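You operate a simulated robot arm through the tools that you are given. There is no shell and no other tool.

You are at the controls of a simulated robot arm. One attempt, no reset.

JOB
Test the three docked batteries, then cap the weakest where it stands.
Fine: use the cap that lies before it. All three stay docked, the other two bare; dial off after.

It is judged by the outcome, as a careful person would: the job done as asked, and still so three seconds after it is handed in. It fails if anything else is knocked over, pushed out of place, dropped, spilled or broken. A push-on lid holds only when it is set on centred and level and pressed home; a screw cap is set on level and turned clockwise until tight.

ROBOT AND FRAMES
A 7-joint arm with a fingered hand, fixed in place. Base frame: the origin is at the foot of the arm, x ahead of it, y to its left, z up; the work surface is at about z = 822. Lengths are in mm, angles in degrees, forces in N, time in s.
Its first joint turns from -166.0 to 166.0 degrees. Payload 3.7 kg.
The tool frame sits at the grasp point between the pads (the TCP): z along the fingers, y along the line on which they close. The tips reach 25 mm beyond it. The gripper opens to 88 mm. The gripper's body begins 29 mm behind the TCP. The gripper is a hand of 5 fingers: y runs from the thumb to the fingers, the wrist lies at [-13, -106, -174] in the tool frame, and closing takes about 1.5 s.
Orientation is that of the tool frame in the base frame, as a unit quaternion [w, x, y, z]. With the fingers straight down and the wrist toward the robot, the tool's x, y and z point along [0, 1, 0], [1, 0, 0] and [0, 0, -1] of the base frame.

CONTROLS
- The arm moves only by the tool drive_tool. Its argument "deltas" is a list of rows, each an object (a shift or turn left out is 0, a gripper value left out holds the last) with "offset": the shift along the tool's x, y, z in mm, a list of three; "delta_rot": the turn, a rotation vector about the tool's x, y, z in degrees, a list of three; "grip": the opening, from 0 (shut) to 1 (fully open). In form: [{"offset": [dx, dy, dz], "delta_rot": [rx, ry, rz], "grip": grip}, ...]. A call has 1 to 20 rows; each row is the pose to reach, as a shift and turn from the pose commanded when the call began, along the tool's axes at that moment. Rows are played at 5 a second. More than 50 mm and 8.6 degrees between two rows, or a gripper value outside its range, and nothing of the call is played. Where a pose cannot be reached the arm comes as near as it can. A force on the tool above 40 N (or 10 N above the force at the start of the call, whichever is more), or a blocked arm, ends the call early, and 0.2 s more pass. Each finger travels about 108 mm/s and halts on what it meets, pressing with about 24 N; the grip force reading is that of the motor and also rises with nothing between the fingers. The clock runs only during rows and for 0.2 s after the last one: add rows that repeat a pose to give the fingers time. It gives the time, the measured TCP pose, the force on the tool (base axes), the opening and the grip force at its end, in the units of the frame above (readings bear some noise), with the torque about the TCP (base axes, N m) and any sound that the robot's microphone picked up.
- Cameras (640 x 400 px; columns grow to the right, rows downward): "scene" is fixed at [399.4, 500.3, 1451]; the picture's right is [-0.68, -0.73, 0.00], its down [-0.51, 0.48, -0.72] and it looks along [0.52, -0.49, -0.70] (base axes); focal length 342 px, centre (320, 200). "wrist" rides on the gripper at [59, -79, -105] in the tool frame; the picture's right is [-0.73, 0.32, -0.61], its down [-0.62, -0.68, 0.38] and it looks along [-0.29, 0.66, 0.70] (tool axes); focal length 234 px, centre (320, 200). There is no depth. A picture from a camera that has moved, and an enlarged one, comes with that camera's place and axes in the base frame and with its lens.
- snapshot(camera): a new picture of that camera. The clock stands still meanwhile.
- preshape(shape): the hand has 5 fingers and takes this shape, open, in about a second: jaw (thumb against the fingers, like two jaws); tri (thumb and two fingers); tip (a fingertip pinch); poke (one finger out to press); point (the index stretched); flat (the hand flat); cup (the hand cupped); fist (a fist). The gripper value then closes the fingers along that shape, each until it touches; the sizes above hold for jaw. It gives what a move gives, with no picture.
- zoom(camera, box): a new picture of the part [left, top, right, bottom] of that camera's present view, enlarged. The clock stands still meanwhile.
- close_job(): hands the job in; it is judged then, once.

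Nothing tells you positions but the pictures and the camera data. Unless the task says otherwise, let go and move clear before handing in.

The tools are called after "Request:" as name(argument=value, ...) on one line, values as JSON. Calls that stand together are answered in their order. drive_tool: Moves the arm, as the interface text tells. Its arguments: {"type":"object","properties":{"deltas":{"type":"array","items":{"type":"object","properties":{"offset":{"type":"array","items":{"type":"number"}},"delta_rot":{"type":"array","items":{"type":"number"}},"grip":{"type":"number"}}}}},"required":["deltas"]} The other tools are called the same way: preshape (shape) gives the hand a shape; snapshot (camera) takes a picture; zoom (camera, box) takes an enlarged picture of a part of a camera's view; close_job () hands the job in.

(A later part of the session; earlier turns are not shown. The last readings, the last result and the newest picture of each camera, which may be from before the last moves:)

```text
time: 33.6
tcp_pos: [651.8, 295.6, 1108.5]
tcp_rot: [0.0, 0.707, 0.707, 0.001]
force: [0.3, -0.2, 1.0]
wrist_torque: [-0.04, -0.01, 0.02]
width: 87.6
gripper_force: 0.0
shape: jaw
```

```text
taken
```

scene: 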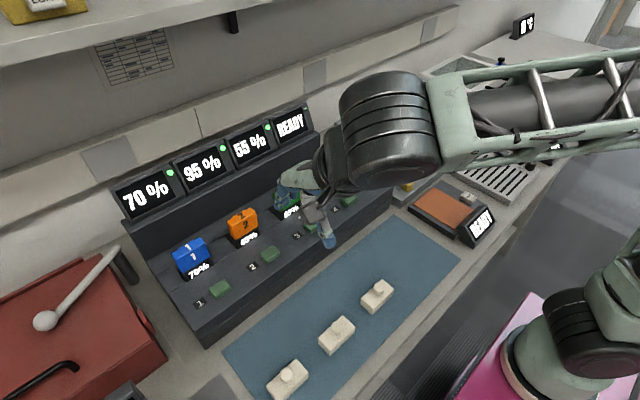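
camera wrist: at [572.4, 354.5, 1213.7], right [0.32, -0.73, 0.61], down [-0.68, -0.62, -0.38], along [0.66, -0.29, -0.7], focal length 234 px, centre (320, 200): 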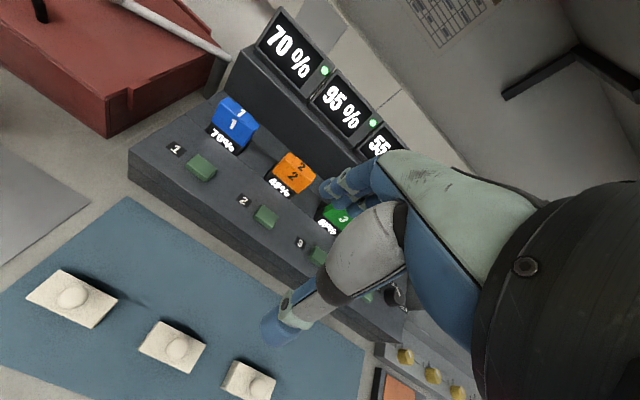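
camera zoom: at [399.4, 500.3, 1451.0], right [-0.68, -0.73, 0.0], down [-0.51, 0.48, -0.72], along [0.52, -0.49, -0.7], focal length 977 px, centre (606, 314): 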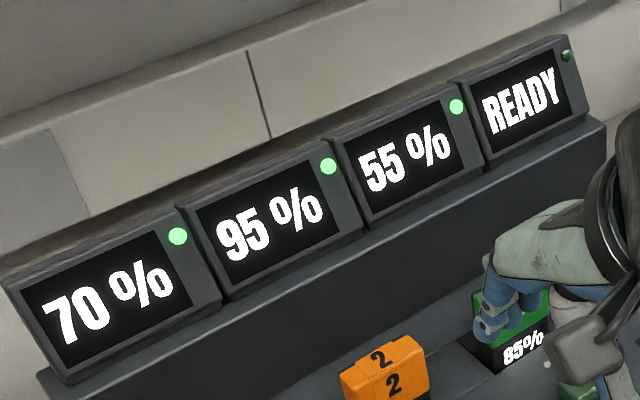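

Results: battery 1 = 70%, battery 2 = 95%, battery 3 = 55%, so green battery 3 is weakest. Its cap is the rightmost one at about (581, 170); I'll move above that cap and look.

Request:
drive_tool(deltas=[{"offset": [-30, -18, 30]}, {"offset": [-62, -36, 60]}, {"offset": [-94, -54, 90]}, {"offset": [-126, -71, 120]}, {"offset": [-126, -71, 148]}, {"offset": [-126, -71, 148]}])

Request:
snapshot(camera="wrist")

Request:
zoom(camera="scene", box=[320, 240, 440, 330])

Request:
zoom(camera="wrist", box=[220, 190, 360, 310])

```text
time: 35.0
tcp_pos: [579.2, 170.1, 960.9]
tcp_rot: [0.0, 0.707, 0.707, 0.0]
force: [-0.6, -0.5, -0.6]
wrist_torque: [-0.04, 0.02, 0.0]
width: 88.1
gripper_force: 0.1
shape: jaw
```

```text
taken
camera wrist: at [500.8, 228.1, 1066.4], right [0.32, -0.73, 0.61], down [-0.68, -0.62, -0.38], along [0.66, -0.29, -0.7], focal length 234 px, centre (320, 200)
```

wrist: 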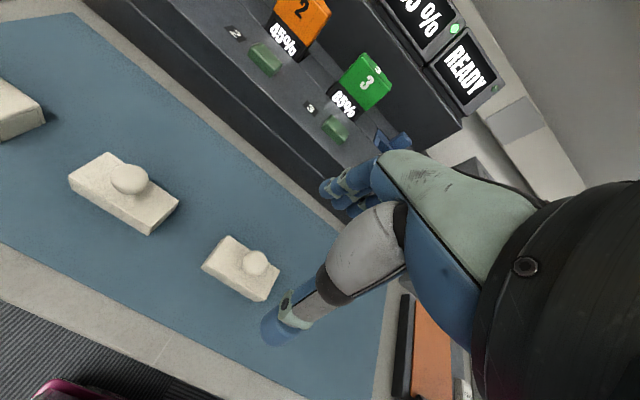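

```text
4.44 times, centred on (380, 285) of scene
camera zoom: at [399.4, 500.3, 1451.0], right [-0.68, -0.73, 0.0], down [-0.51, 0.48, -0.72], along [0.52, -0.49, -0.7], focal length 1520 px, centre (53, -178)
```

zoom: 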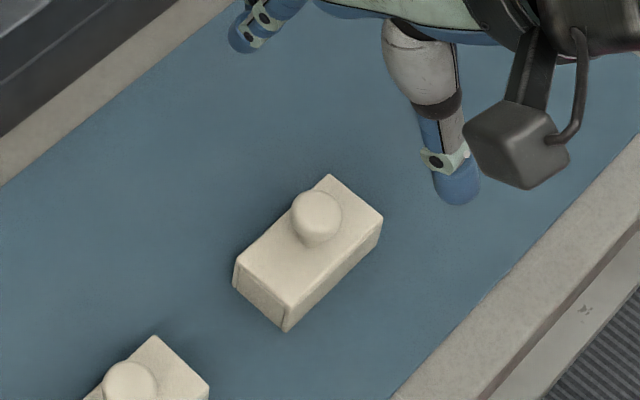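

```text
3.33 times, centred on (290, 250) of wrist
camera zoom: at [500.8, 228.1, 1066.4], right [0.32, -0.73, 0.61], down [-0.68, -0.62, -0.38], along [0.66, -0.29, -0.7], focal length 781 px, centre (420, 33)
```

zoom: 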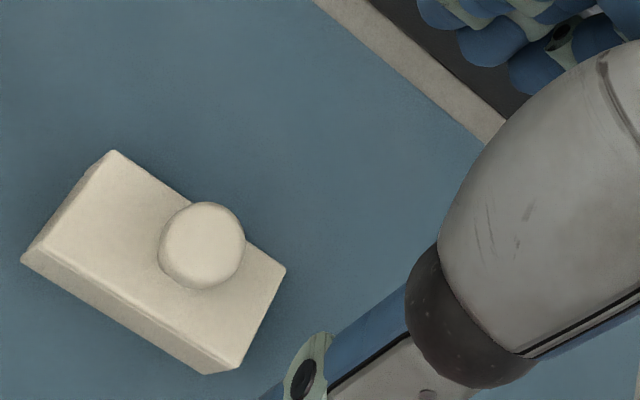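

The cap measures roughly 63×30 mm (long side along y), centred near (578, 177), body top z≈850, with a knob on top. Before grasping it, I'll take a close look at battery 3 to fix its exact position.

Request:
drive_tool(deltas=[{"offset": [-5, 20, -40]}, {"offset": [-10, 60, -70]}, {"offset": [-15, 100, -100]}, {"offset": [-20, 140, -120]}, {"offset": [-20, 162, -120]}, {"offset": [-20, 162, -120]}])

Request:
snapshot(camera="wrist")

Request:
zoom(camera="wrist", box=[220, 130, 340, 230])

Request:
zoom(camera="scene", box=[250, 150, 330, 230])

```text
refused: row 2 steps farther than a row can; nothing moved
```

```text
taken
camera wrist: at [500.8, 228.1, 1066.4], right [0.32, -0.73, 0.61], down [-0.68, -0.62, -0.38], along [0.66, -0.29, -0.7], focal length 234 px, centre (320, 200)
```

wrist: 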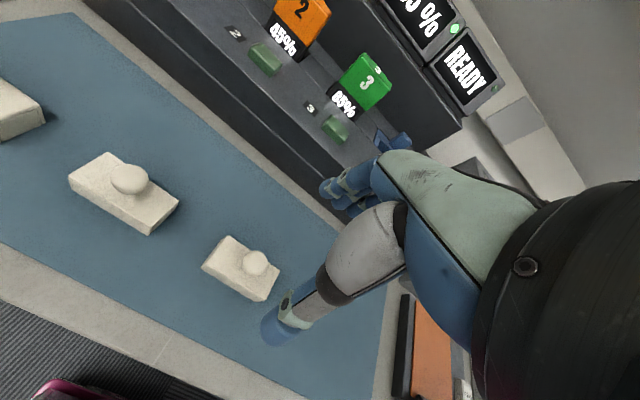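

```text
4.00 times, centred on (280, 180) of wrist
camera zoom: at [500.8, 228.1, 1066.4], right [0.32, -0.73, 0.61], down [-0.68, -0.62, -0.38], along [0.66, -0.29, -0.7], focal length 937 px, centre (480, 280)
```

zoom: 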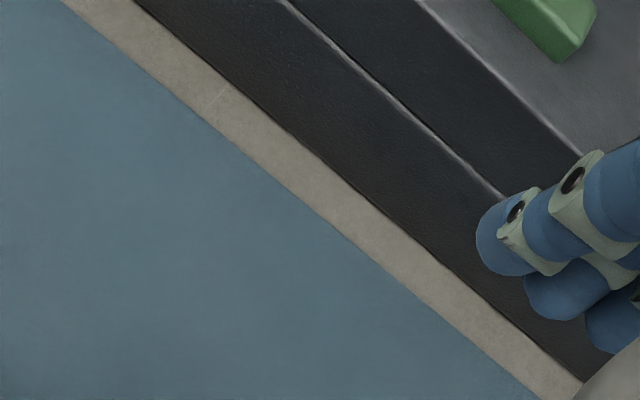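

```text
5.00 times, centred on (290, 190) of scene
camera zoom: at [399.4, 500.3, 1451.0], right [-0.68, -0.73, 0.0], down [-0.51, 0.48, -0.72], along [0.52, -0.49, -0.7], focal length 1710 px, centre (470, 250)
```

zoom: 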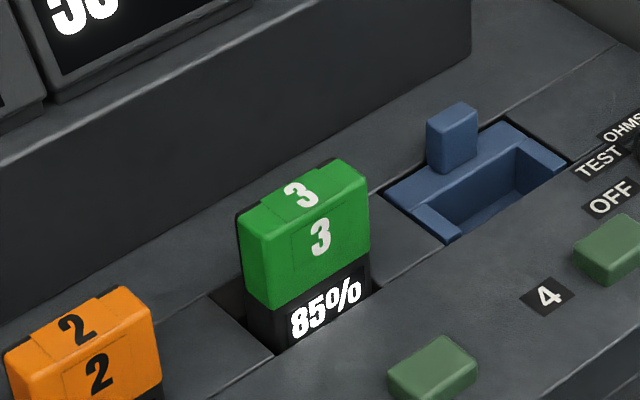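

That move was refused for step size. Retrying with smaller steps.

Request:
drive_tool(deltas=[{"offset": [-5, 15, -40]}, {"offset": [-10, 45, -75]}, {"offset": [-15, 80, -105]}, {"offset": [-20, 120, -120]}, {"offset": [-20, 162, -120]}, {"offset": [-20, 162, -120]}])

Request:
snapshot(camera="wrist")

Request:
zoom(camera="wrist", box=[200, 110, 320, 210])

```text
time: 36.4
tcp_pos: [743.8, 148.9, 1081.4]
tcp_rot: [0.001, 0.707, 0.707, -0.001]
force: [-0.4, 0.2, -0.7]
wrist_torque: [-0.03, 0.02, 0.0]
width: 88.0
gripper_force: 0.0
shape: jaw
```

```text
taken
camera wrist: at [664.7, 207.3, 1187.4], right [0.32, -0.73, 0.61], down [-0.68, -0.62, -0.38], along [0.66, -0.29, -0.7], focal length 234 px, centre (320, 200)
```

wrist: 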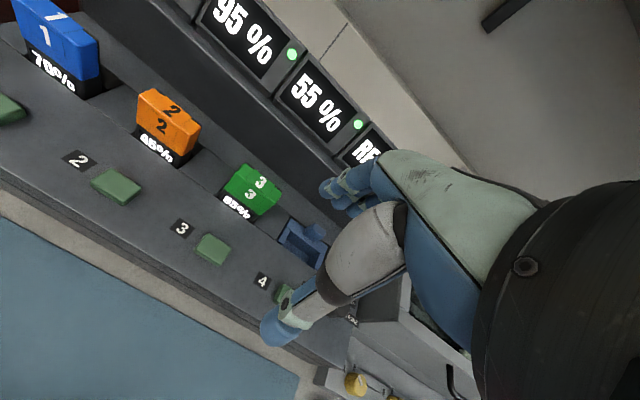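

```text
4.00 times, centred on (260, 160) of wrist
camera zoom: at [664.7, 207.3, 1187.4], right [0.32, -0.73, 0.61], down [-0.68, -0.62, -0.38], along [0.66, -0.29, -0.7], focal length 937 px, centre (560, 360)
```

zoom: 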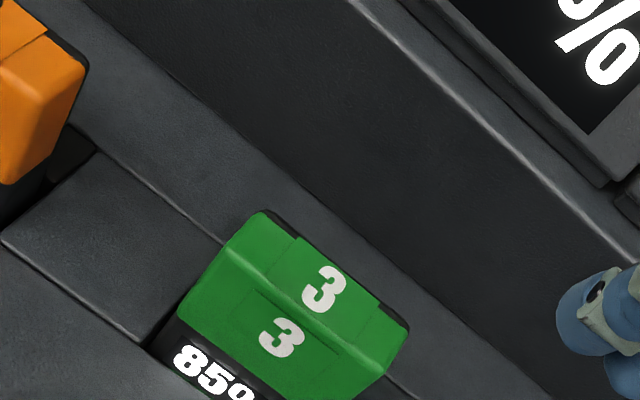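

Triangulation puts battery 3's top centre near (831, 192, z≈967), long side along y. I'll hover over it at a known height with the hand partly closed to get an alignment reference.

Request:
drive_tool(deltas=[{"offset": [15, 25, 0], "grip": 0.65}, {"offset": [30, 55, 0], "grip": 0.65}, {"offset": [43, 87, 0], "grip": 0.65}, {"offset": [43, 87, 25], "grip": 0.65}, {"offset": [43, 87, 51], "grip": 0.65}, {"offset": [43, 87, 51], "grip": 0.65}])

Request:
snapshot(camera="wrist")

Request:
zoom(camera="wrist", box=[220, 190, 340, 290])

Request:
zoom(camera="scene", box=[240, 130, 360, 220])

```text
time: 37.8
tcp_pos: [829.6, 192.5, 1030.1]
tcp_rot: [0.0, 0.707, 0.707, 0.0]
force: [-0.3, 0.3, -0.7]
wrist_torque: [-0.01, 0.02, 0.01]
width: 57.2
gripper_force: 0.2
shape: jaw
```

```text
taken
camera wrist: at [750.7, 250.8, 1135.5], right [0.32, -0.73, 0.61], down [-0.68, -0.62, -0.38], along [0.66, -0.29, -0.7], focal length 234 px, centre (320, 200)
```

wrist: 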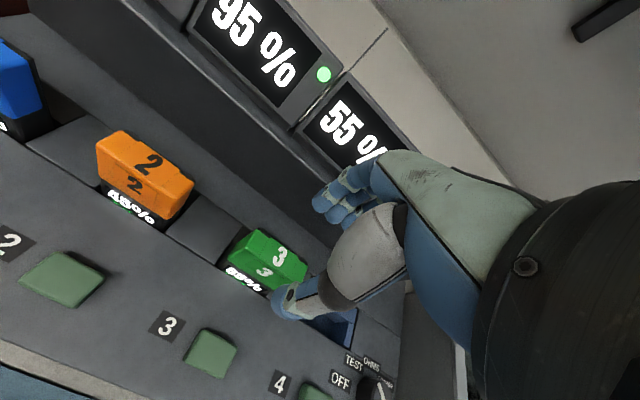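

```text
4.00 times, centred on (280, 240) of wrist
camera zoom: at [750.7, 250.8, 1135.5], right [0.32, -0.73, 0.61], down [-0.68, -0.62, -0.38], along [0.66, -0.29, -0.7], focal length 937 px, centre (480, 40)
```

zoom: 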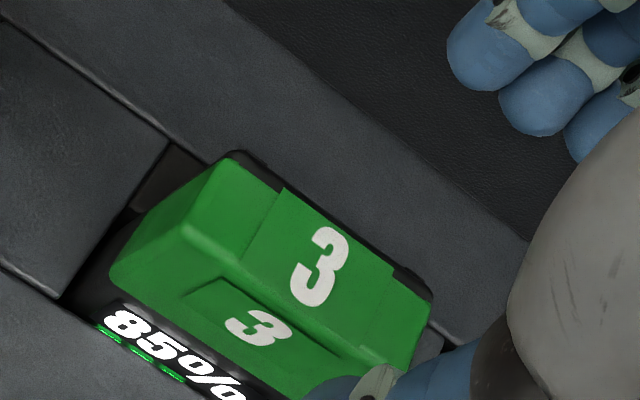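

```text
4.44 times, centred on (300, 175) of scene
camera zoom: at [399.4, 500.3, 1451.0], right [-0.68, -0.73, 0.0], down [-0.51, 0.48, -0.72], along [0.52, -0.49, -0.7], focal length 1520 px, centre (409, 311)
```

zoom: 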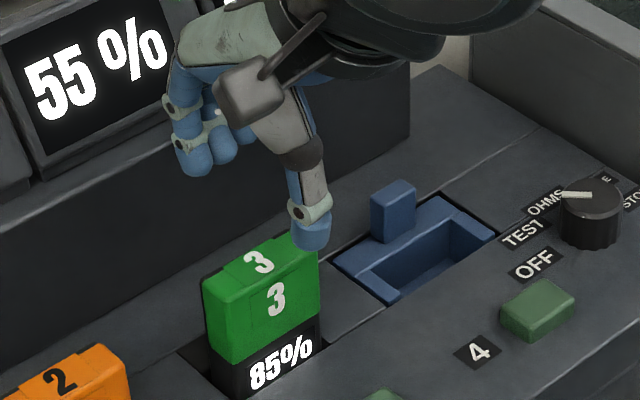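

I have a good view of the battery top. I'll zoom tighter to find its exact edges, including the dark strip at the back.

Request:
zoom(camera="wrist", box=[240, 220, 310, 270])

Request:
zoom(camera="scene", box=[255, 170, 335, 230])

```text
8.00 times, centred on (275, 245) of wrist
camera zoom: at [750.7, 250.8, 1135.5], right [0.32, -0.73, 0.61], down [-0.68, -0.62, -0.38], along [0.66, -0.29, -0.7], focal length 1873 px, centre (680, -160)
```

zoom: 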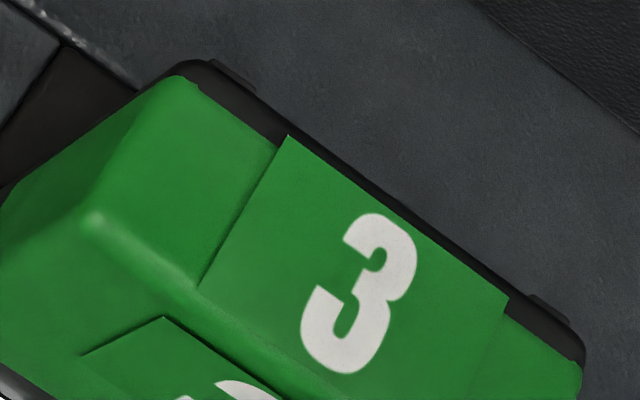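

```text
6.67 times, centred on (295, 200) of scene
camera zoom: at [399.4, 500.3, 1451.0], right [-0.68, -0.73, 0.0], down [-0.51, 0.48, -0.72], along [0.52, -0.49, -0.7], focal length 2280 px, centre (487, 200)
```

zoom: 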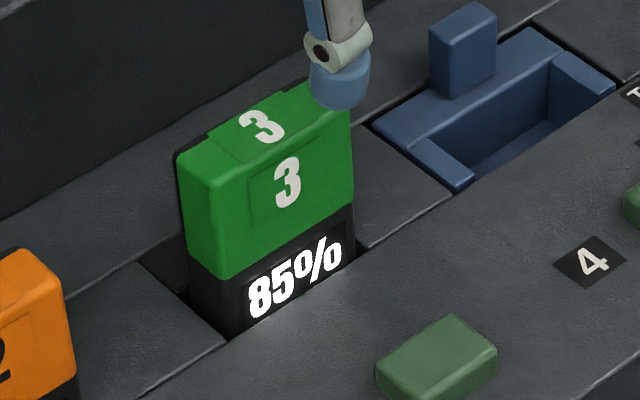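

Battery 3's top is about 54×22 mm, centred near (833, 192.5), z≈967. Now going back to above its cap.

Request:
drive_tool(deltas=[{"offset": [0, -20, -30], "grip": 0.9}, {"offset": [-3, -62, -40]}, {"offset": [-6, -107, -30]}, {"offset": [-9, -152, -10]}, {"offset": [-12, -195, 15]}, {"offset": [-15, -235, 40]}, {"offset": [-15, -251, 80]}, {"offset": [-15, -251, 110]}, {"offset": [-15, -251, 110]}])

Request:
snapshot(camera="wrist")

Request:
zoom(camera="wrist", box=[230, 200, 350, 300])

```text
time: 39.8
tcp_pos: [579.7, 178.9, 919.6]
tcp_rot: [0.001, 0.707, 0.707, 0.001]
force: [0.4, -0.1, -0.5]
wrist_torque: [-0.03, 0.02, -0.01]
width: 79.1
gripper_force: 0.0
shape: jaw
```

```text
taken
camera wrist: at [499.9, 237.0, 1024.8], right [0.32, -0.73, 0.61], down [-0.68, -0.62, -0.38], along [0.66, -0.29, -0.7], focal length 234 px, centre (320, 200)
```

wrist: 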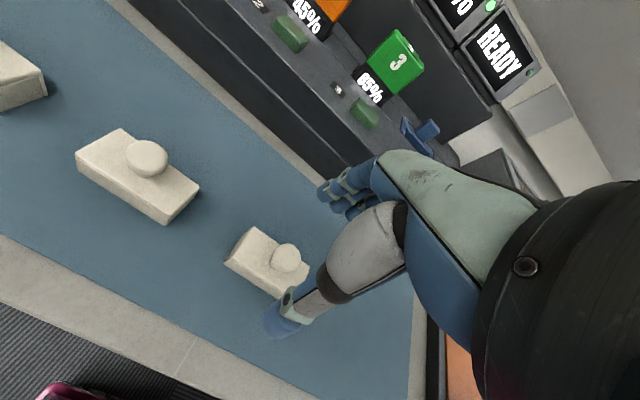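

```text
4.00 times, centred on (290, 250) of wrist
camera zoom: at [499.9, 237.0, 1024.8], right [0.32, -0.73, 0.61], down [-0.68, -0.62, -0.38], along [0.66, -0.29, -0.7], focal length 937 px, centre (440, 0)
```

zoom: 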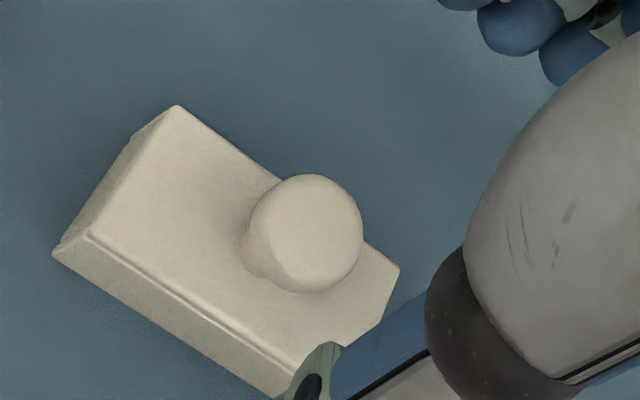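

The cap is centred under the hand to within about 2 mm. Descending around it.

Request:
drive_tool(deltas=[{"offset": [-1, 0, 20]}, {"offset": [-1, 0, 40]}, {"offset": [-1, 0, 55]}, {"offset": [-1, 0, 55]}])

Request:
snapshot(camera="wrist")

Request:
zoom(camera="scene", box=[320, 240, 440, 330])

```text
time: 40.8
tcp_pos: [577.9, 177.8, 863.8]
tcp_rot: [0.0, 0.707, 0.707, 0.0]
force: [-0.6, 0.5, -0.5]
wrist_torque: [0.03, 0.03, -0.01]
width: 79.2
gripper_force: 0.1
shape: jaw
```

```text
taken
camera wrist: at [499.4, 235.9, 969.5], right [0.32, -0.73, 0.61], down [-0.68, -0.62, -0.38], along [0.66, -0.29, -0.7], focal length 234 px, centre (320, 200)
```

wrist: 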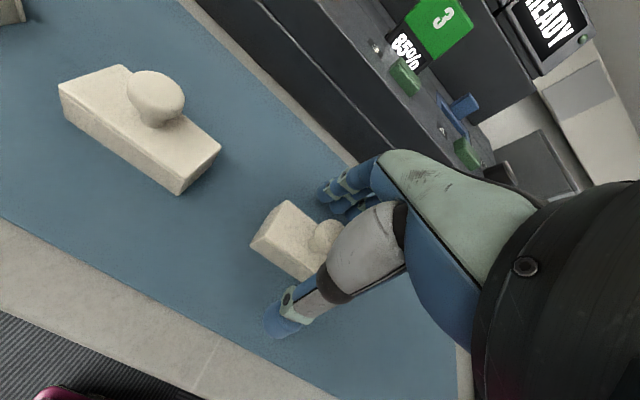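

```text
4.44 times, centred on (380, 285) of scene
camera zoom: at [399.4, 500.3, 1451.0], right [-0.68, -0.73, 0.0], down [-0.51, 0.48, -0.72], along [0.52, -0.49, -0.7], focal length 1520 px, centre (53, -178)
```

zoom: 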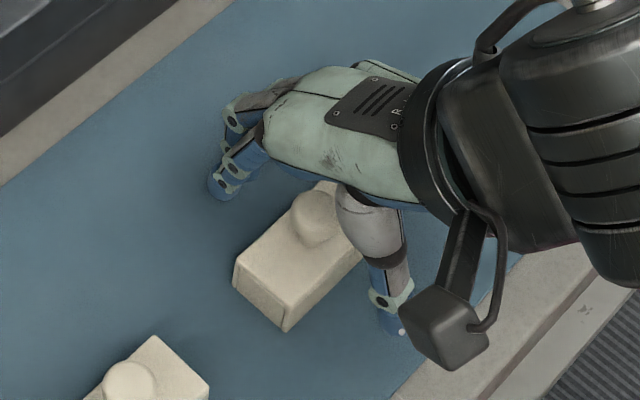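

The hand straddles the cap with room for the knob below the palm. I'll lower a few more millimetres and close on the cap's body.

Request:
drive_tool(deltas=[{"offset": [0, 0, 4]}, {"offset": [0, 0, 7]}, {"offset": [0, 0, 7], "grip": 0.6}, {"offset": [0, 0, 7], "grip": 0.45}, {"offset": [0, 0, 7], "grip": 0.35}, {"offset": [0, 0, 7], "grip": 0.2}, {"offset": [0, 0, 7], "grip": 0.2}, {"offset": [0, 0, 7], "grip": 0.2}, {"offset": [0, 0, 7], "grip": 0.2}, {"offset": [0, 0, 7], "grip": 0.2}])

Request:
snapshot(camera="wrist")

Request:
zoom(camera="scene", box=[320, 240, 440, 330])

Request:
zoom(camera="wrist", box=[230, 180, 370, 300])

```text
time: 43.0
tcp_pos: [579.1, 177.6, 857.8]
tcp_rot: [-0.001, 0.708, 0.707, 0.0]
force: [0.3, 0.1, -0.1]
wrist_torque: [-0.05, 0.03, 0.01]
width: 27.1
gripper_force: 23.7
shape: jaw
```

```text
taken
camera wrist: at [499.5, 235.6, 963.1], right [0.32, -0.73, 0.61], down [-0.68, -0.62, -0.38], along [0.66, -0.29, -0.7], focal length 234 px, centre (320, 200)
```

wrist: 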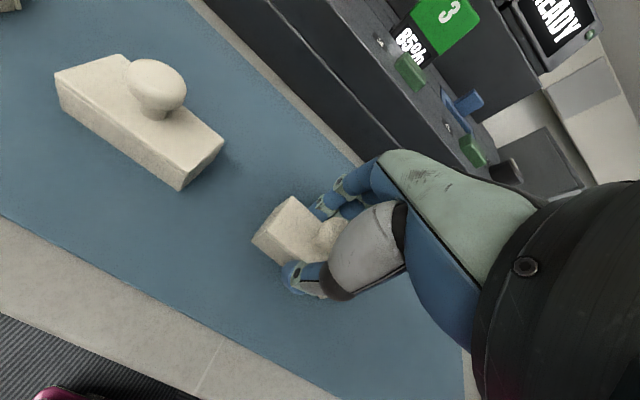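

```text
4.44 times, centred on (380, 285) of scene
camera zoom: at [399.4, 500.3, 1451.0], right [-0.68, -0.73, 0.0], down [-0.51, 0.48, -0.72], along [0.52, -0.49, -0.7], focal length 1520 px, centre (53, -178)
```

zoom: 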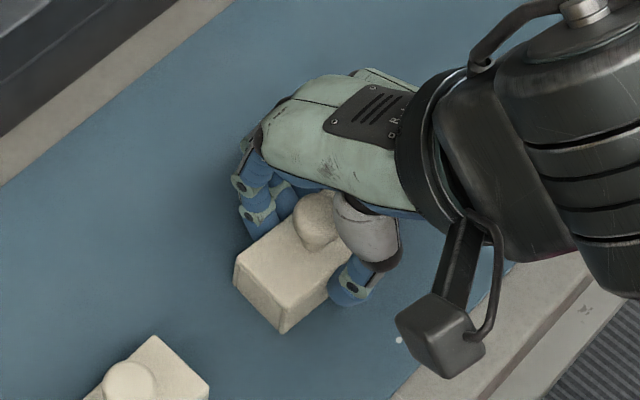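

```text
3.33 times, centred on (300, 240) of wrist
camera zoom: at [499.5, 235.6, 963.1], right [0.32, -0.73, 0.61], down [-0.68, -0.62, -0.38], along [0.66, -0.29, -0.7], focal length 781 px, centre (387, 67)
```

zoom: 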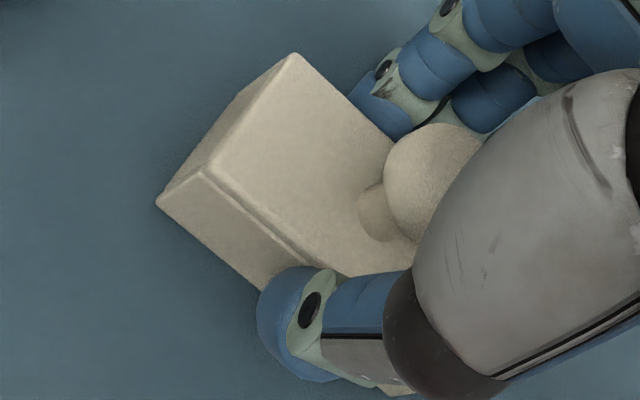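

The cap is gripped (27 mm, 24 N), though it seems to have yawed a few degrees in the grip. I'll lift it and check how it sits.

Request:
drive_tool(deltas=[{"offset": [0, 0, -10]}, {"offset": [0, 0, -30]}, {"offset": [0, 0, -65]}, {"offset": [0, 0, -105]}, {"offset": [0, 0, -145]}, {"offset": [0, 0, -180]}, {"offset": [0, 0, -180]}])

Request:
snapshot(camera="wrist")

Request:
zoom(camera="scene", box=[320, 170, 460, 280])

Request:
zoom(camera="wrist", box=[230, 180, 370, 300])

```text
time: 44.6
tcp_pos: [577.7, 176.4, 1039.1]
tcp_rot: [0.0, 0.707, 0.707, 0.0]
force: [0.5, 0.0, -0.8]
wrist_torque: [-0.01, -0.02, -0.02]
width: 27.0
gripper_force: 24.1
shape: jaw
```

```text
taken
camera wrist: at [499.1, 235.0, 1144.4], right [0.32, -0.73, 0.61], down [-0.68, -0.62, -0.38], along [0.66, -0.29, -0.7], focal length 234 px, centre (320, 200)
```

wrist: 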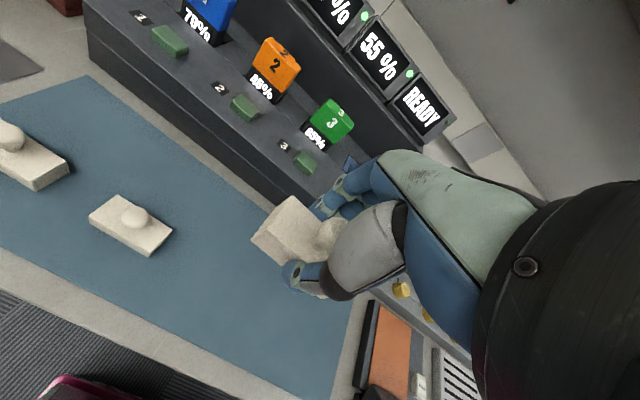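

```text
3.64 times, centred on (390, 225) of scene
camera zoom: at [399.4, 500.3, 1451.0], right [-0.68, -0.73, 0.0], down [-0.51, 0.48, -0.72], along [0.52, -0.49, -0.7], focal length 1244 px, centre (66, 109)
```

zoom: 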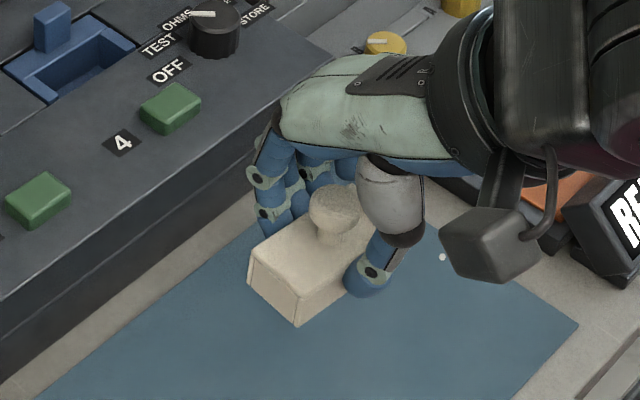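

```text
3.33 times, centred on (300, 240) of wrist
camera zoom: at [499.1, 235.0, 1144.4], right [0.32, -0.73, 0.61], down [-0.68, -0.62, -0.38], along [0.66, -0.29, -0.7], focal length 781 px, centre (387, 67)
```

zoom: 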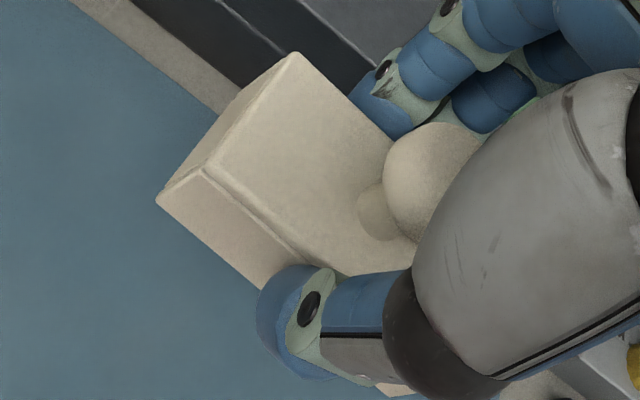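

The cap is held firmly and looks level, but yawed about 5° clockwise. I'll zoom in to measure the cap in hand more precisely.

Request:
zoom(camera="scene", box=[365, 215, 425, 265])

Request:
zoom(camera="wrist", box=[245, 185, 325, 265])

```text
8.00 times, centred on (395, 240) of scene
camera zoom: at [399.4, 500.3, 1451.0], right [-0.68, -0.73, 0.0], down [-0.51, 0.48, -0.72], along [0.52, -0.49, -0.7], focal length 2736 px, centre (-280, -120)
```

zoom: 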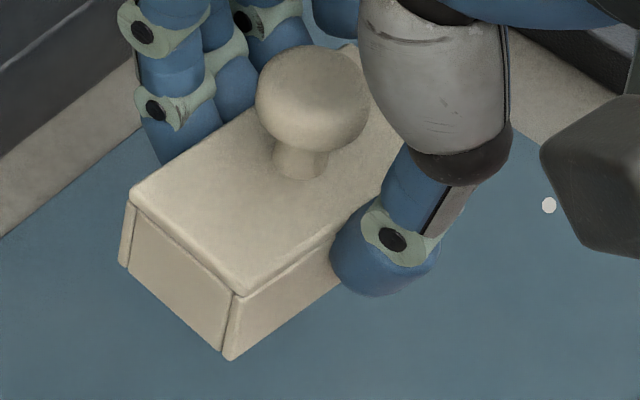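

```text
5.00 times, centred on (285, 225) of wrist
camera zoom: at [499.1, 235.0, 1144.4], right [0.32, -0.73, 0.61], down [-0.68, -0.62, -0.38], along [0.66, -0.29, -0.7], focal length 1171 px, centre (495, 75)
```

zoom: 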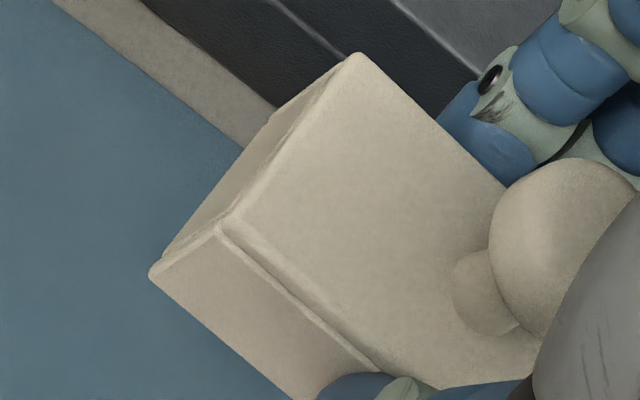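

The cap is about 64×32×21 mm, centred at tool [-1, 0] with ~5.3° clockwise yaw. I'll carry it over battery 3, turning the hand −5.3° to square it up, and stop above for a check.

Request:
drive_tool(deltas=[{"offset": [0, 20, -21]}, {"offset": [3, 60, -21], "delta_rot": [0, 0, -2.5]}, {"offset": [6, 100, -21], "delta_rot": [0, 0, -5.3]}, {"offset": [9, 140, -21], "delta_rot": [0, 0, -5.3]}, {"offset": [12, 180, -21], "delta_rot": [0, 0, -5.3]}, {"offset": [15, 215, -21], "delta_rot": [0, 0, -5.3]}, {"offset": [17.7, 240, -21], "delta_rot": [0, 0, -5.3]}, {"offset": [17.7, 254.5, -21], "delta_rot": [0, 0, -5.3]}, {"offset": [17.7, 254.5, 0], "delta_rot": [0, 0, -5.3]}, {"offset": [17.7, 254.5, 20], "delta_rot": [0, 0, -5.3]}, {"offset": [17.7, 254.5, 20], "delta_rot": [0, 0, -5.3]}])

Request:
snapshot(camera="wrist")

Request:
zoom(camera="scene", box=[250, 140, 330, 220])

Request:
zoom(camera="wrist", box=[230, 180, 350, 300])

```text
time: 47.0
tcp_pos: [833.6, 194.5, 1018.0]
tcp_rot: [0.0, 0.674, 0.739, 0.0]
force: [-0.1, 0.4, 0.0]
wrist_torque: [0.0, -0.02, 0.01]
width: 27.0
gripper_force: 24.5
shape: jaw
```

```text
taken
camera wrist: at [749.4, 245.7, 1123.5], right [0.39, -0.69, 0.61], down [-0.62, -0.68, -0.38], along [0.68, -0.23, -0.7], focal length 234 px, centre (320, 200)
```

wrist: 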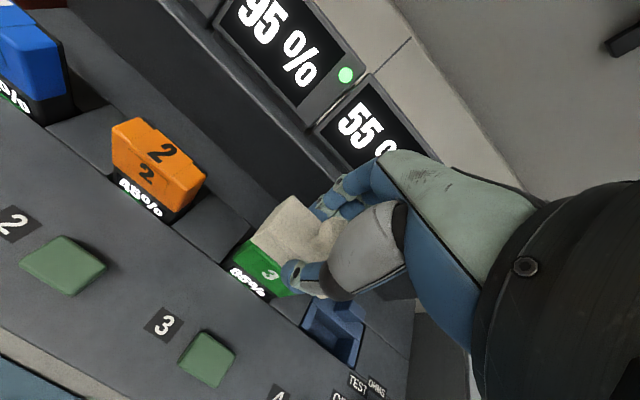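

```text
5.00 times, centred on (290, 180) of scene
camera zoom: at [399.4, 500.3, 1451.0], right [-0.68, -0.73, 0.0], down [-0.51, 0.48, -0.72], along [0.52, -0.49, -0.7], focal length 1710 px, centre (470, 300)
```

zoom: 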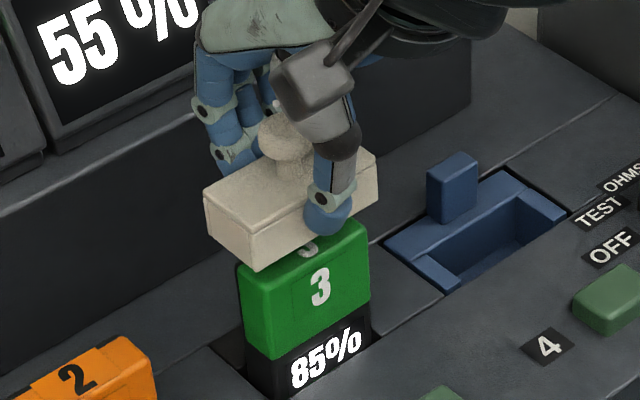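

```text
3.33 times, centred on (290, 240) of wrist
camera zoom: at [749.4, 245.7, 1123.5], right [0.39, -0.69, 0.61], down [-0.62, -0.68, -0.38], along [0.68, -0.23, -0.7], focal length 781 px, centre (420, 67)
```

zoom: 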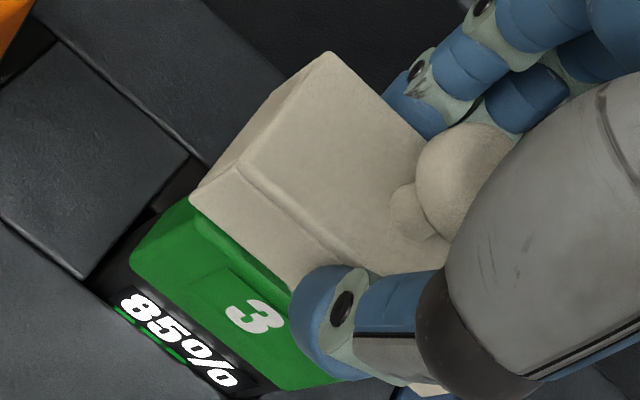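

The cap hovers about 16 mm above battery 3 and looks nearly aligned. I'll zoom in strongly to compare edges.

Request:
zoom(camera="scene", box=[270, 155, 330, 215])

Request:
zoom(camera="wrist", box=[245, 190, 325, 290])

```text
6.67 times, centred on (300, 185) of scene
camera zoom: at [399.4, 500.3, 1451.0], right [-0.68, -0.73, 0.0], down [-0.51, 0.48, -0.72], along [0.52, -0.49, -0.7], focal length 2280 px, centre (453, 300)
```

zoom: 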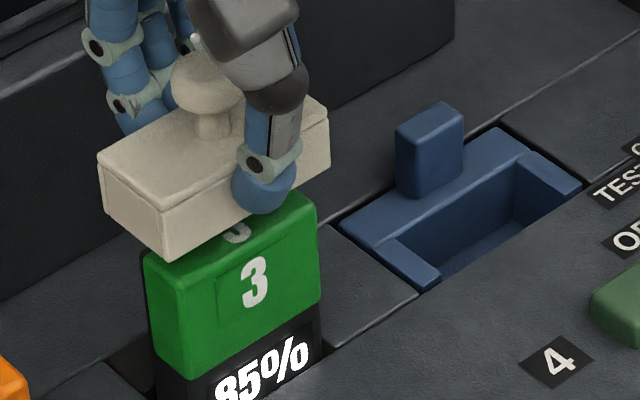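

```text
4.00 times, centred on (285, 240) of wrist
camera zoom: at [749.4, 245.7, 1123.5], right [0.39, -0.69, 0.61], down [-0.62, -0.68, -0.38], along [0.68, -0.23, -0.7], focal length 937 px, centre (460, 40)
```

zoom: 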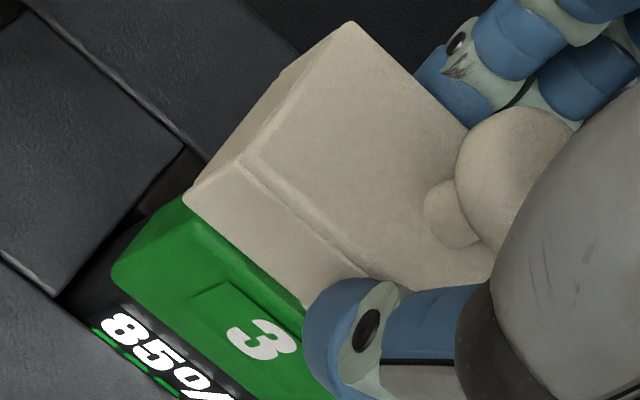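

I need a tighter look at the near-left corners of the cap and battery, and at the right end.

Request:
zoom(camera="scene", box=[272, 172, 302, 202])

Request:
zoom(camera="scene", box=[290, 160, 320, 190])

```text
13.33 times, centred on (287, 187) of scene
camera zoom: at [399.4, 500.3, 1451.0], right [-0.68, -0.73, 0.0], down [-0.51, 0.48, -0.72], along [0.52, -0.49, -0.7], focal length 4560 px, centre (760, 373)
```

zoom: 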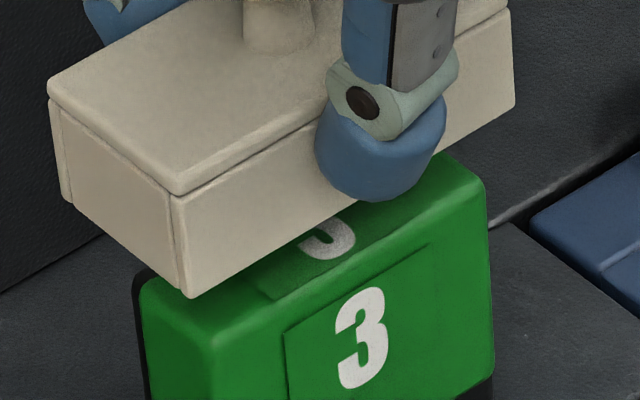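

```text
13.33 times, centred on (305, 175) of scene
camera zoom: at [399.4, 500.3, 1451.0], right [-0.68, -0.73, 0.0], down [-0.51, 0.48, -0.72], along [0.52, -0.49, -0.7], focal length 4560 px, centre (520, 533)
```

zoom: 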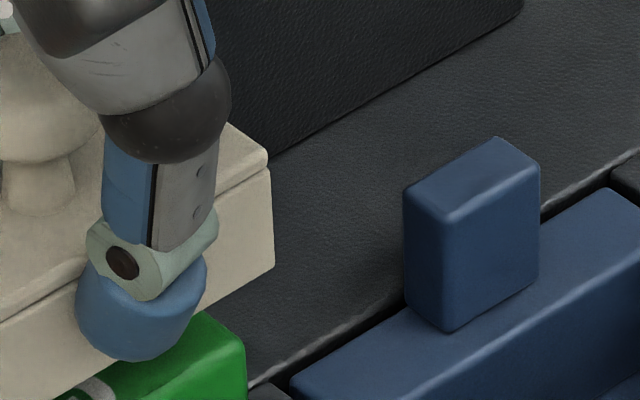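

The cap is square to the battery within about 1° and offset by roughly (+1, +1) mm. I'll correct that and lower to a 3–4 mm gap for a final check.

Request:
drive_tool(deltas=[{"offset": [-0.9, -0.9, 4], "delta_rot": [0, 0, 0.9]}, {"offset": [-0.9, -0.9, 8], "delta_rot": [0, 0, 0.9]}, {"offset": [-0.9, -0.9, 12], "delta_rot": [0, 0, 0.9]}, {"offset": [-0.9, -0.9, 12], "delta_rot": [0, 0, 0.9]}])

Request:
zoom(camera="scene", box=[272, 172, 302, 202])

Request:
zoom(camera="wrist", box=[245, 190, 325, 290])

```text
time: 48.0
tcp_pos: [832.5, 193.7, 1005.3]
tcp_rot: [-0.001, 0.679, 0.734, 0.0]
force: [0.1, 0.1, -0.7]
wrist_torque: [-0.02, 0.01, 0.0]
width: 27.1
gripper_force: 23.9
shape: jaw
```

```text
13.33 times, centred on (287, 187) of scene
camera zoom: at [399.4, 500.3, 1451.0], right [-0.68, -0.73, 0.0], down [-0.51, 0.48, -0.72], along [0.52, -0.49, -0.7], focal length 4560 px, centre (760, 373)
```

zoom: 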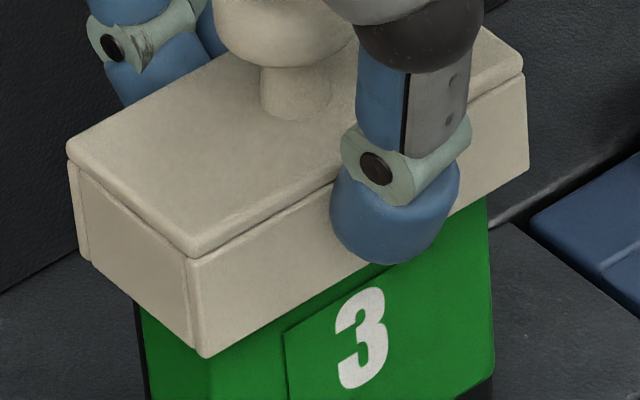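

```text
4.00 times, centred on (285, 240) of wrist
camera zoom: at [748.9, 246.1, 1111.2], right [0.38, -0.7, 0.61], down [-0.63, -0.67, -0.38], along [0.68, -0.24, -0.7], focal length 937 px, centre (460, 40)
```

zoom: 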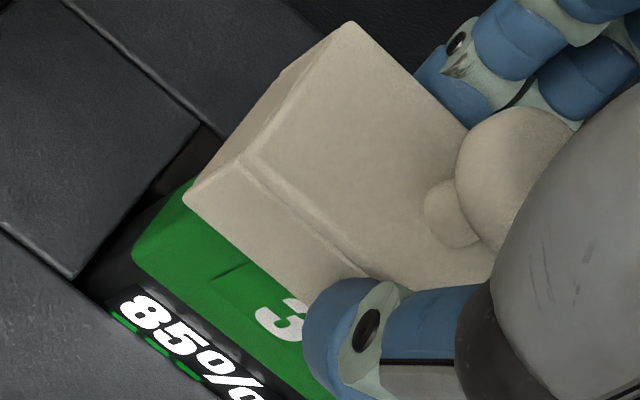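

Cap and battery are centred to within about half a millimetre in both axes. Lowering slowly over the battery while watching force.

Request:
drive_tool(deltas=[{"offset": [0, 0, 1.5]}, {"offset": [0, 0, 3]}, {"offset": [0, 0, 4]}, {"offset": [0, 0, 5]}, {"offset": [0, 0, 6]}, {"offset": [0, 0, 7]}, {"offset": [0, 0, 7]}])

Request:
zoom(camera="scene", box=[272, 172, 302, 202])

```text
time: 49.6
tcp_pos: [832.4, 192.6, 1000.1]
tcp_rot: [0.0, 0.68, 0.734, 0.0]
force: [-1.1, -0.1, 6.4]
wrist_torque: [-0.01, -0.05, 0.01]
width: 26.9
gripper_force: 24.0
shape: jaw
```

```text
13.33 times, centred on (287, 187) of scene
camera zoom: at [399.4, 500.3, 1451.0], right [-0.68, -0.73, 0.0], down [-0.51, 0.48, -0.72], along [0.52, -0.49, -0.7], focal length 4560 px, centre (760, 373)
```

zoom: 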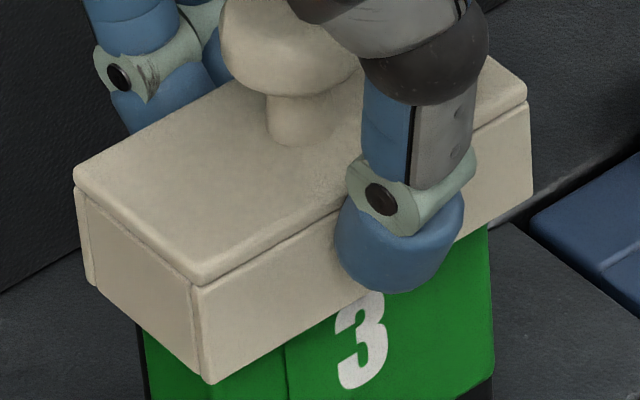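

Contact occurred with about 6 N at cap bottom ≈965, so the rim is probably catching. Measurements suggest a small shift of (+0.8, −0.9) mm, so I'll lift slightly, shift, and retry.

Request:
drive_tool(deltas=[{"offset": [0, 0, -4]}, {"offset": [-0.96, 0.73, -4]}, {"offset": [-0.96, 0.73, -2]}, {"offset": [-0.96, 0.73, -1]}, {"offset": [-0.96, 0.73, 0]}, {"offset": [-0.96, 0.73, 1]}, {"offset": [-0.96, 0.73, 1]}])

Request:
zoom(camera="scene", box=[272, 172, 302, 202])

Request:
zoom(camera="wrist", box=[245, 190, 325, 290])

```text
time: 51.2
tcp_pos: [832.4, 191.7, 998.7]
tcp_rot: [0.0, 0.68, 0.733, 0.0]
force: [-0.4, -1.3, 9.3]
wrist_torque: [-0.05, -0.15, 0.01]
width: 27.5
gripper_force: 24.3
shape: jaw
```

```text
13.33 times, centred on (287, 187) of scene
camera zoom: at [399.4, 500.3, 1451.0], right [-0.68, -0.73, 0.0], down [-0.51, 0.48, -0.72], along [0.52, -0.49, -0.7], focal length 4560 px, centre (760, 373)
```

zoom: 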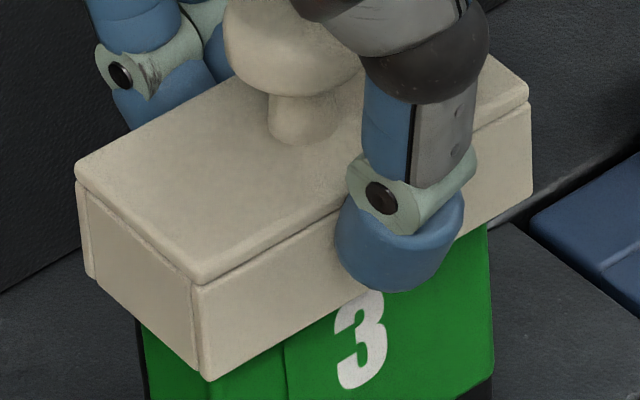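

```text
4.00 times, centred on (285, 240) of wrist
camera zoom: at [749.4, 244.8, 1104.3], right [0.38, -0.7, 0.61], down [-0.63, -0.67, -0.38], along [0.68, -0.24, -0.7], focal length 937 px, centre (460, 40)
```

zoom: 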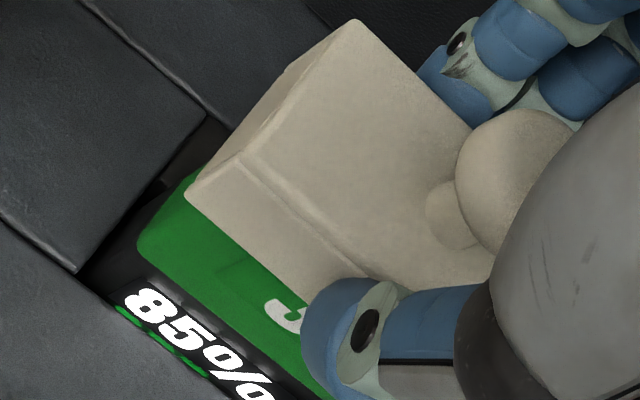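

It is still resting at the top rim; the torque and the battery's dark back strip suggest the cap's far wall is catching. I'll lift a little, shift +1.6 mm in x and +0.4 mm in y, and look again.

Request:
drive_tool(deltas=[{"offset": [0, 0, -4]}, {"offset": [0.3, 1.63, -5]}, {"offset": [0.3, 1.63, -5]}])

Request:
zoom(camera="scene", box=[272, 172, 302, 202])

Request:
zoom(camera="wrist", box=[245, 180, 325, 260])

```text
time: 52.0
tcp_pos: [834.4, 193.0, 1002.0]
tcp_rot: [0.0, 0.68, 0.733, 0.0]
force: [-0.2, 0.4, 0.3]
wrist_torque: [0.01, -0.04, 0.01]
width: 27.3
gripper_force: 24.2
shape: jaw
```

```text
13.33 times, centred on (287, 187) of scene
camera zoom: at [399.4, 500.3, 1451.0], right [-0.68, -0.73, 0.0], down [-0.51, 0.48, -0.72], along [0.52, -0.49, -0.7], focal length 4560 px, centre (760, 373)
```

zoom: 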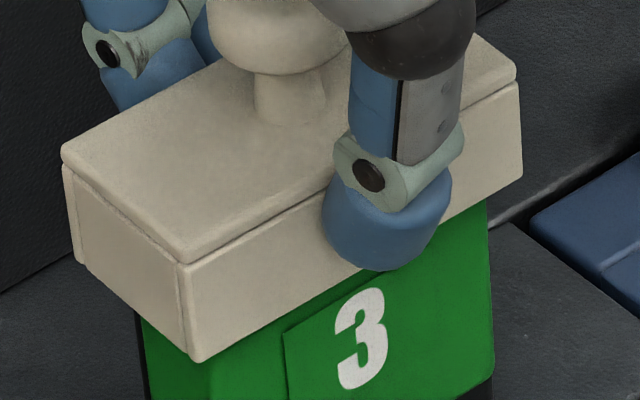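

```text
5.00 times, centred on (285, 220) of wrist
camera zoom: at [751.4, 245.5, 1108.2], right [0.38, -0.7, 0.61], down [-0.63, -0.67, -0.38], along [0.68, -0.24, -0.7], focal length 1171 px, centre (495, 100)
```

zoom: 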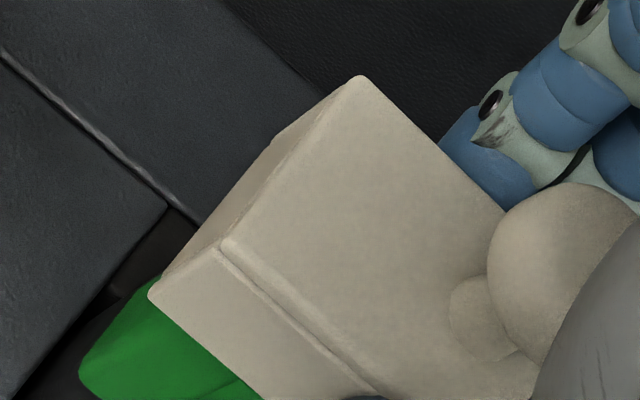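

Measured cap centre is now about +0.5–1 mm too far back in x, with y good. I'll trim −0.5 mm and descend slowly again.

Request:
drive_tool(deltas=[{"offset": [0, -0.5, 1]}, {"offset": [0, -0.5, 2]}, {"offset": [0, -0.5, 3]}, {"offset": [0, -0.5, 4]}, {"offset": [0, -0.5, 5]}, {"offset": [0, -0.5, 6]}, {"offset": [0, -0.5, 6]}])

Request:
zoom(camera="scene", box=[272, 172, 302, 202])

```text
time: 53.6
tcp_pos: [834.1, 193.3, 998.4]
tcp_rot: [0.001, 0.68, 0.734, 0.001]
force: [0.4, -0.8, 16.0]
wrist_torque: [-0.13, -0.23, 0.04]
width: 27.7
gripper_force: 23.0
shape: jaw
```

```text
13.33 times, centred on (287, 187) of scene
camera zoom: at [399.4, 500.3, 1451.0], right [-0.68, -0.73, 0.0], down [-0.51, 0.48, -0.72], along [0.52, -0.49, -0.7], focal length 4560 px, centre (760, 373)
```

zoom: 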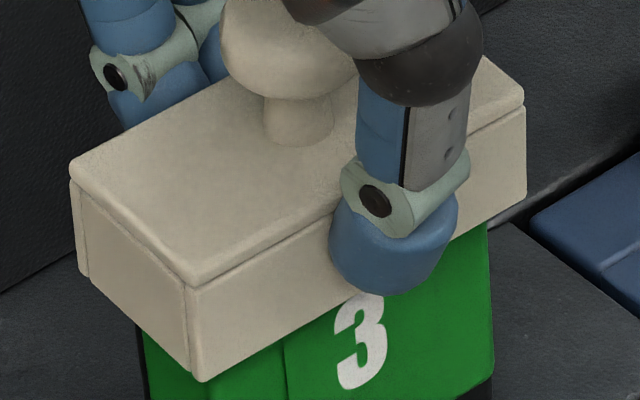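

Force rose to 16 N without the cap going on. I'll inspect closely before pushing further.

Request:
zoom(camera="scene", box=[272, 184, 292, 204])

Request:
zoom(camera="wrist", box=[245, 190, 325, 260])

Request:
zoom(camera="scene", box=[290, 172, 315, 192])

Request:
snapshot(camera="wrist")

```text
16.00 times, centred on (282, 194) of scene
camera zoom: at [399.4, 500.3, 1451.0], right [-0.68, -0.73, 0.0], down [-0.51, 0.48, -0.72], along [0.52, -0.49, -0.7], focal length 5472 px, centre (928, 296)
```

zoom: 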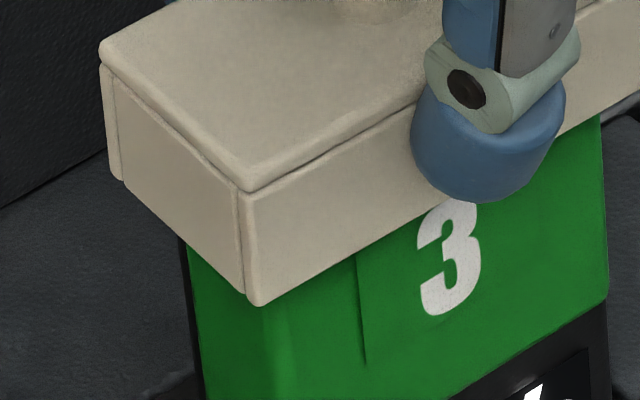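

```text
5.71 times, centred on (285, 225) of wrist
camera zoom: at [750.1, 245.2, 1103.6], right [0.38, -0.7, 0.61], down [-0.63, -0.67, -0.39], along [0.68, -0.24, -0.69], focal length 1338 px, centre (520, 57)
```

zoom: 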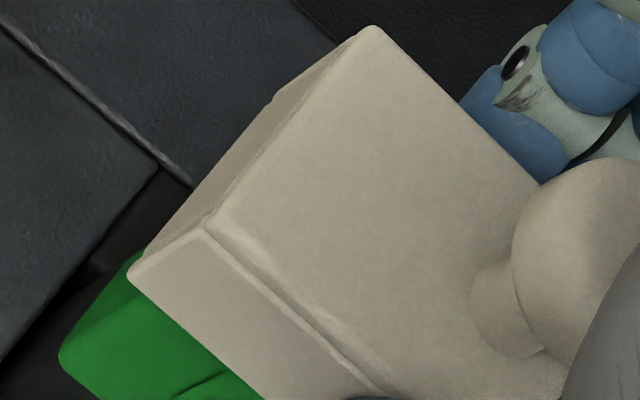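

```text
16.00 times, centred on (302, 182) of scene
camera zoom: at [399.4, 500.3, 1451.0], right [-0.68, -0.73, 0.0], down [-0.51, 0.48, -0.72], along [0.52, -0.49, -0.7], focal length 5472 px, centre (600, 488)
```

zoom: 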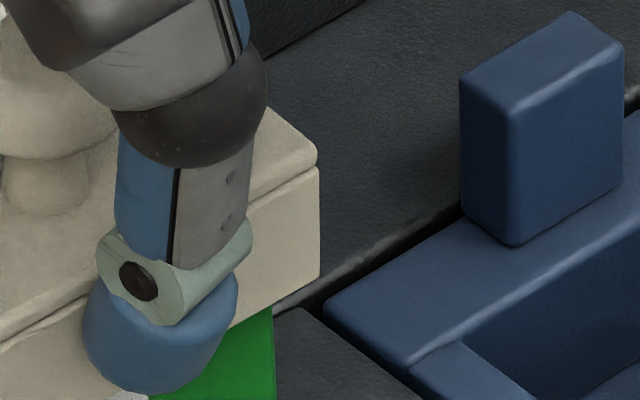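

```text
taken
camera wrist: at [750.1, 245.2, 1103.6], right [0.38, -0.7, 0.61], down [-0.63, -0.67, -0.39], along [0.68, -0.24, -0.69], focal length 234 px, centre (320, 200)
```

wrist: 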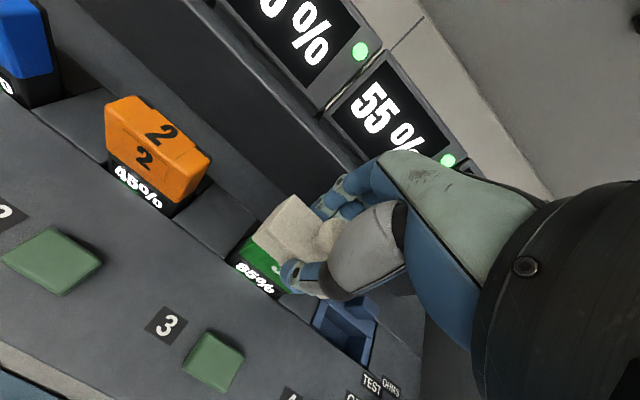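

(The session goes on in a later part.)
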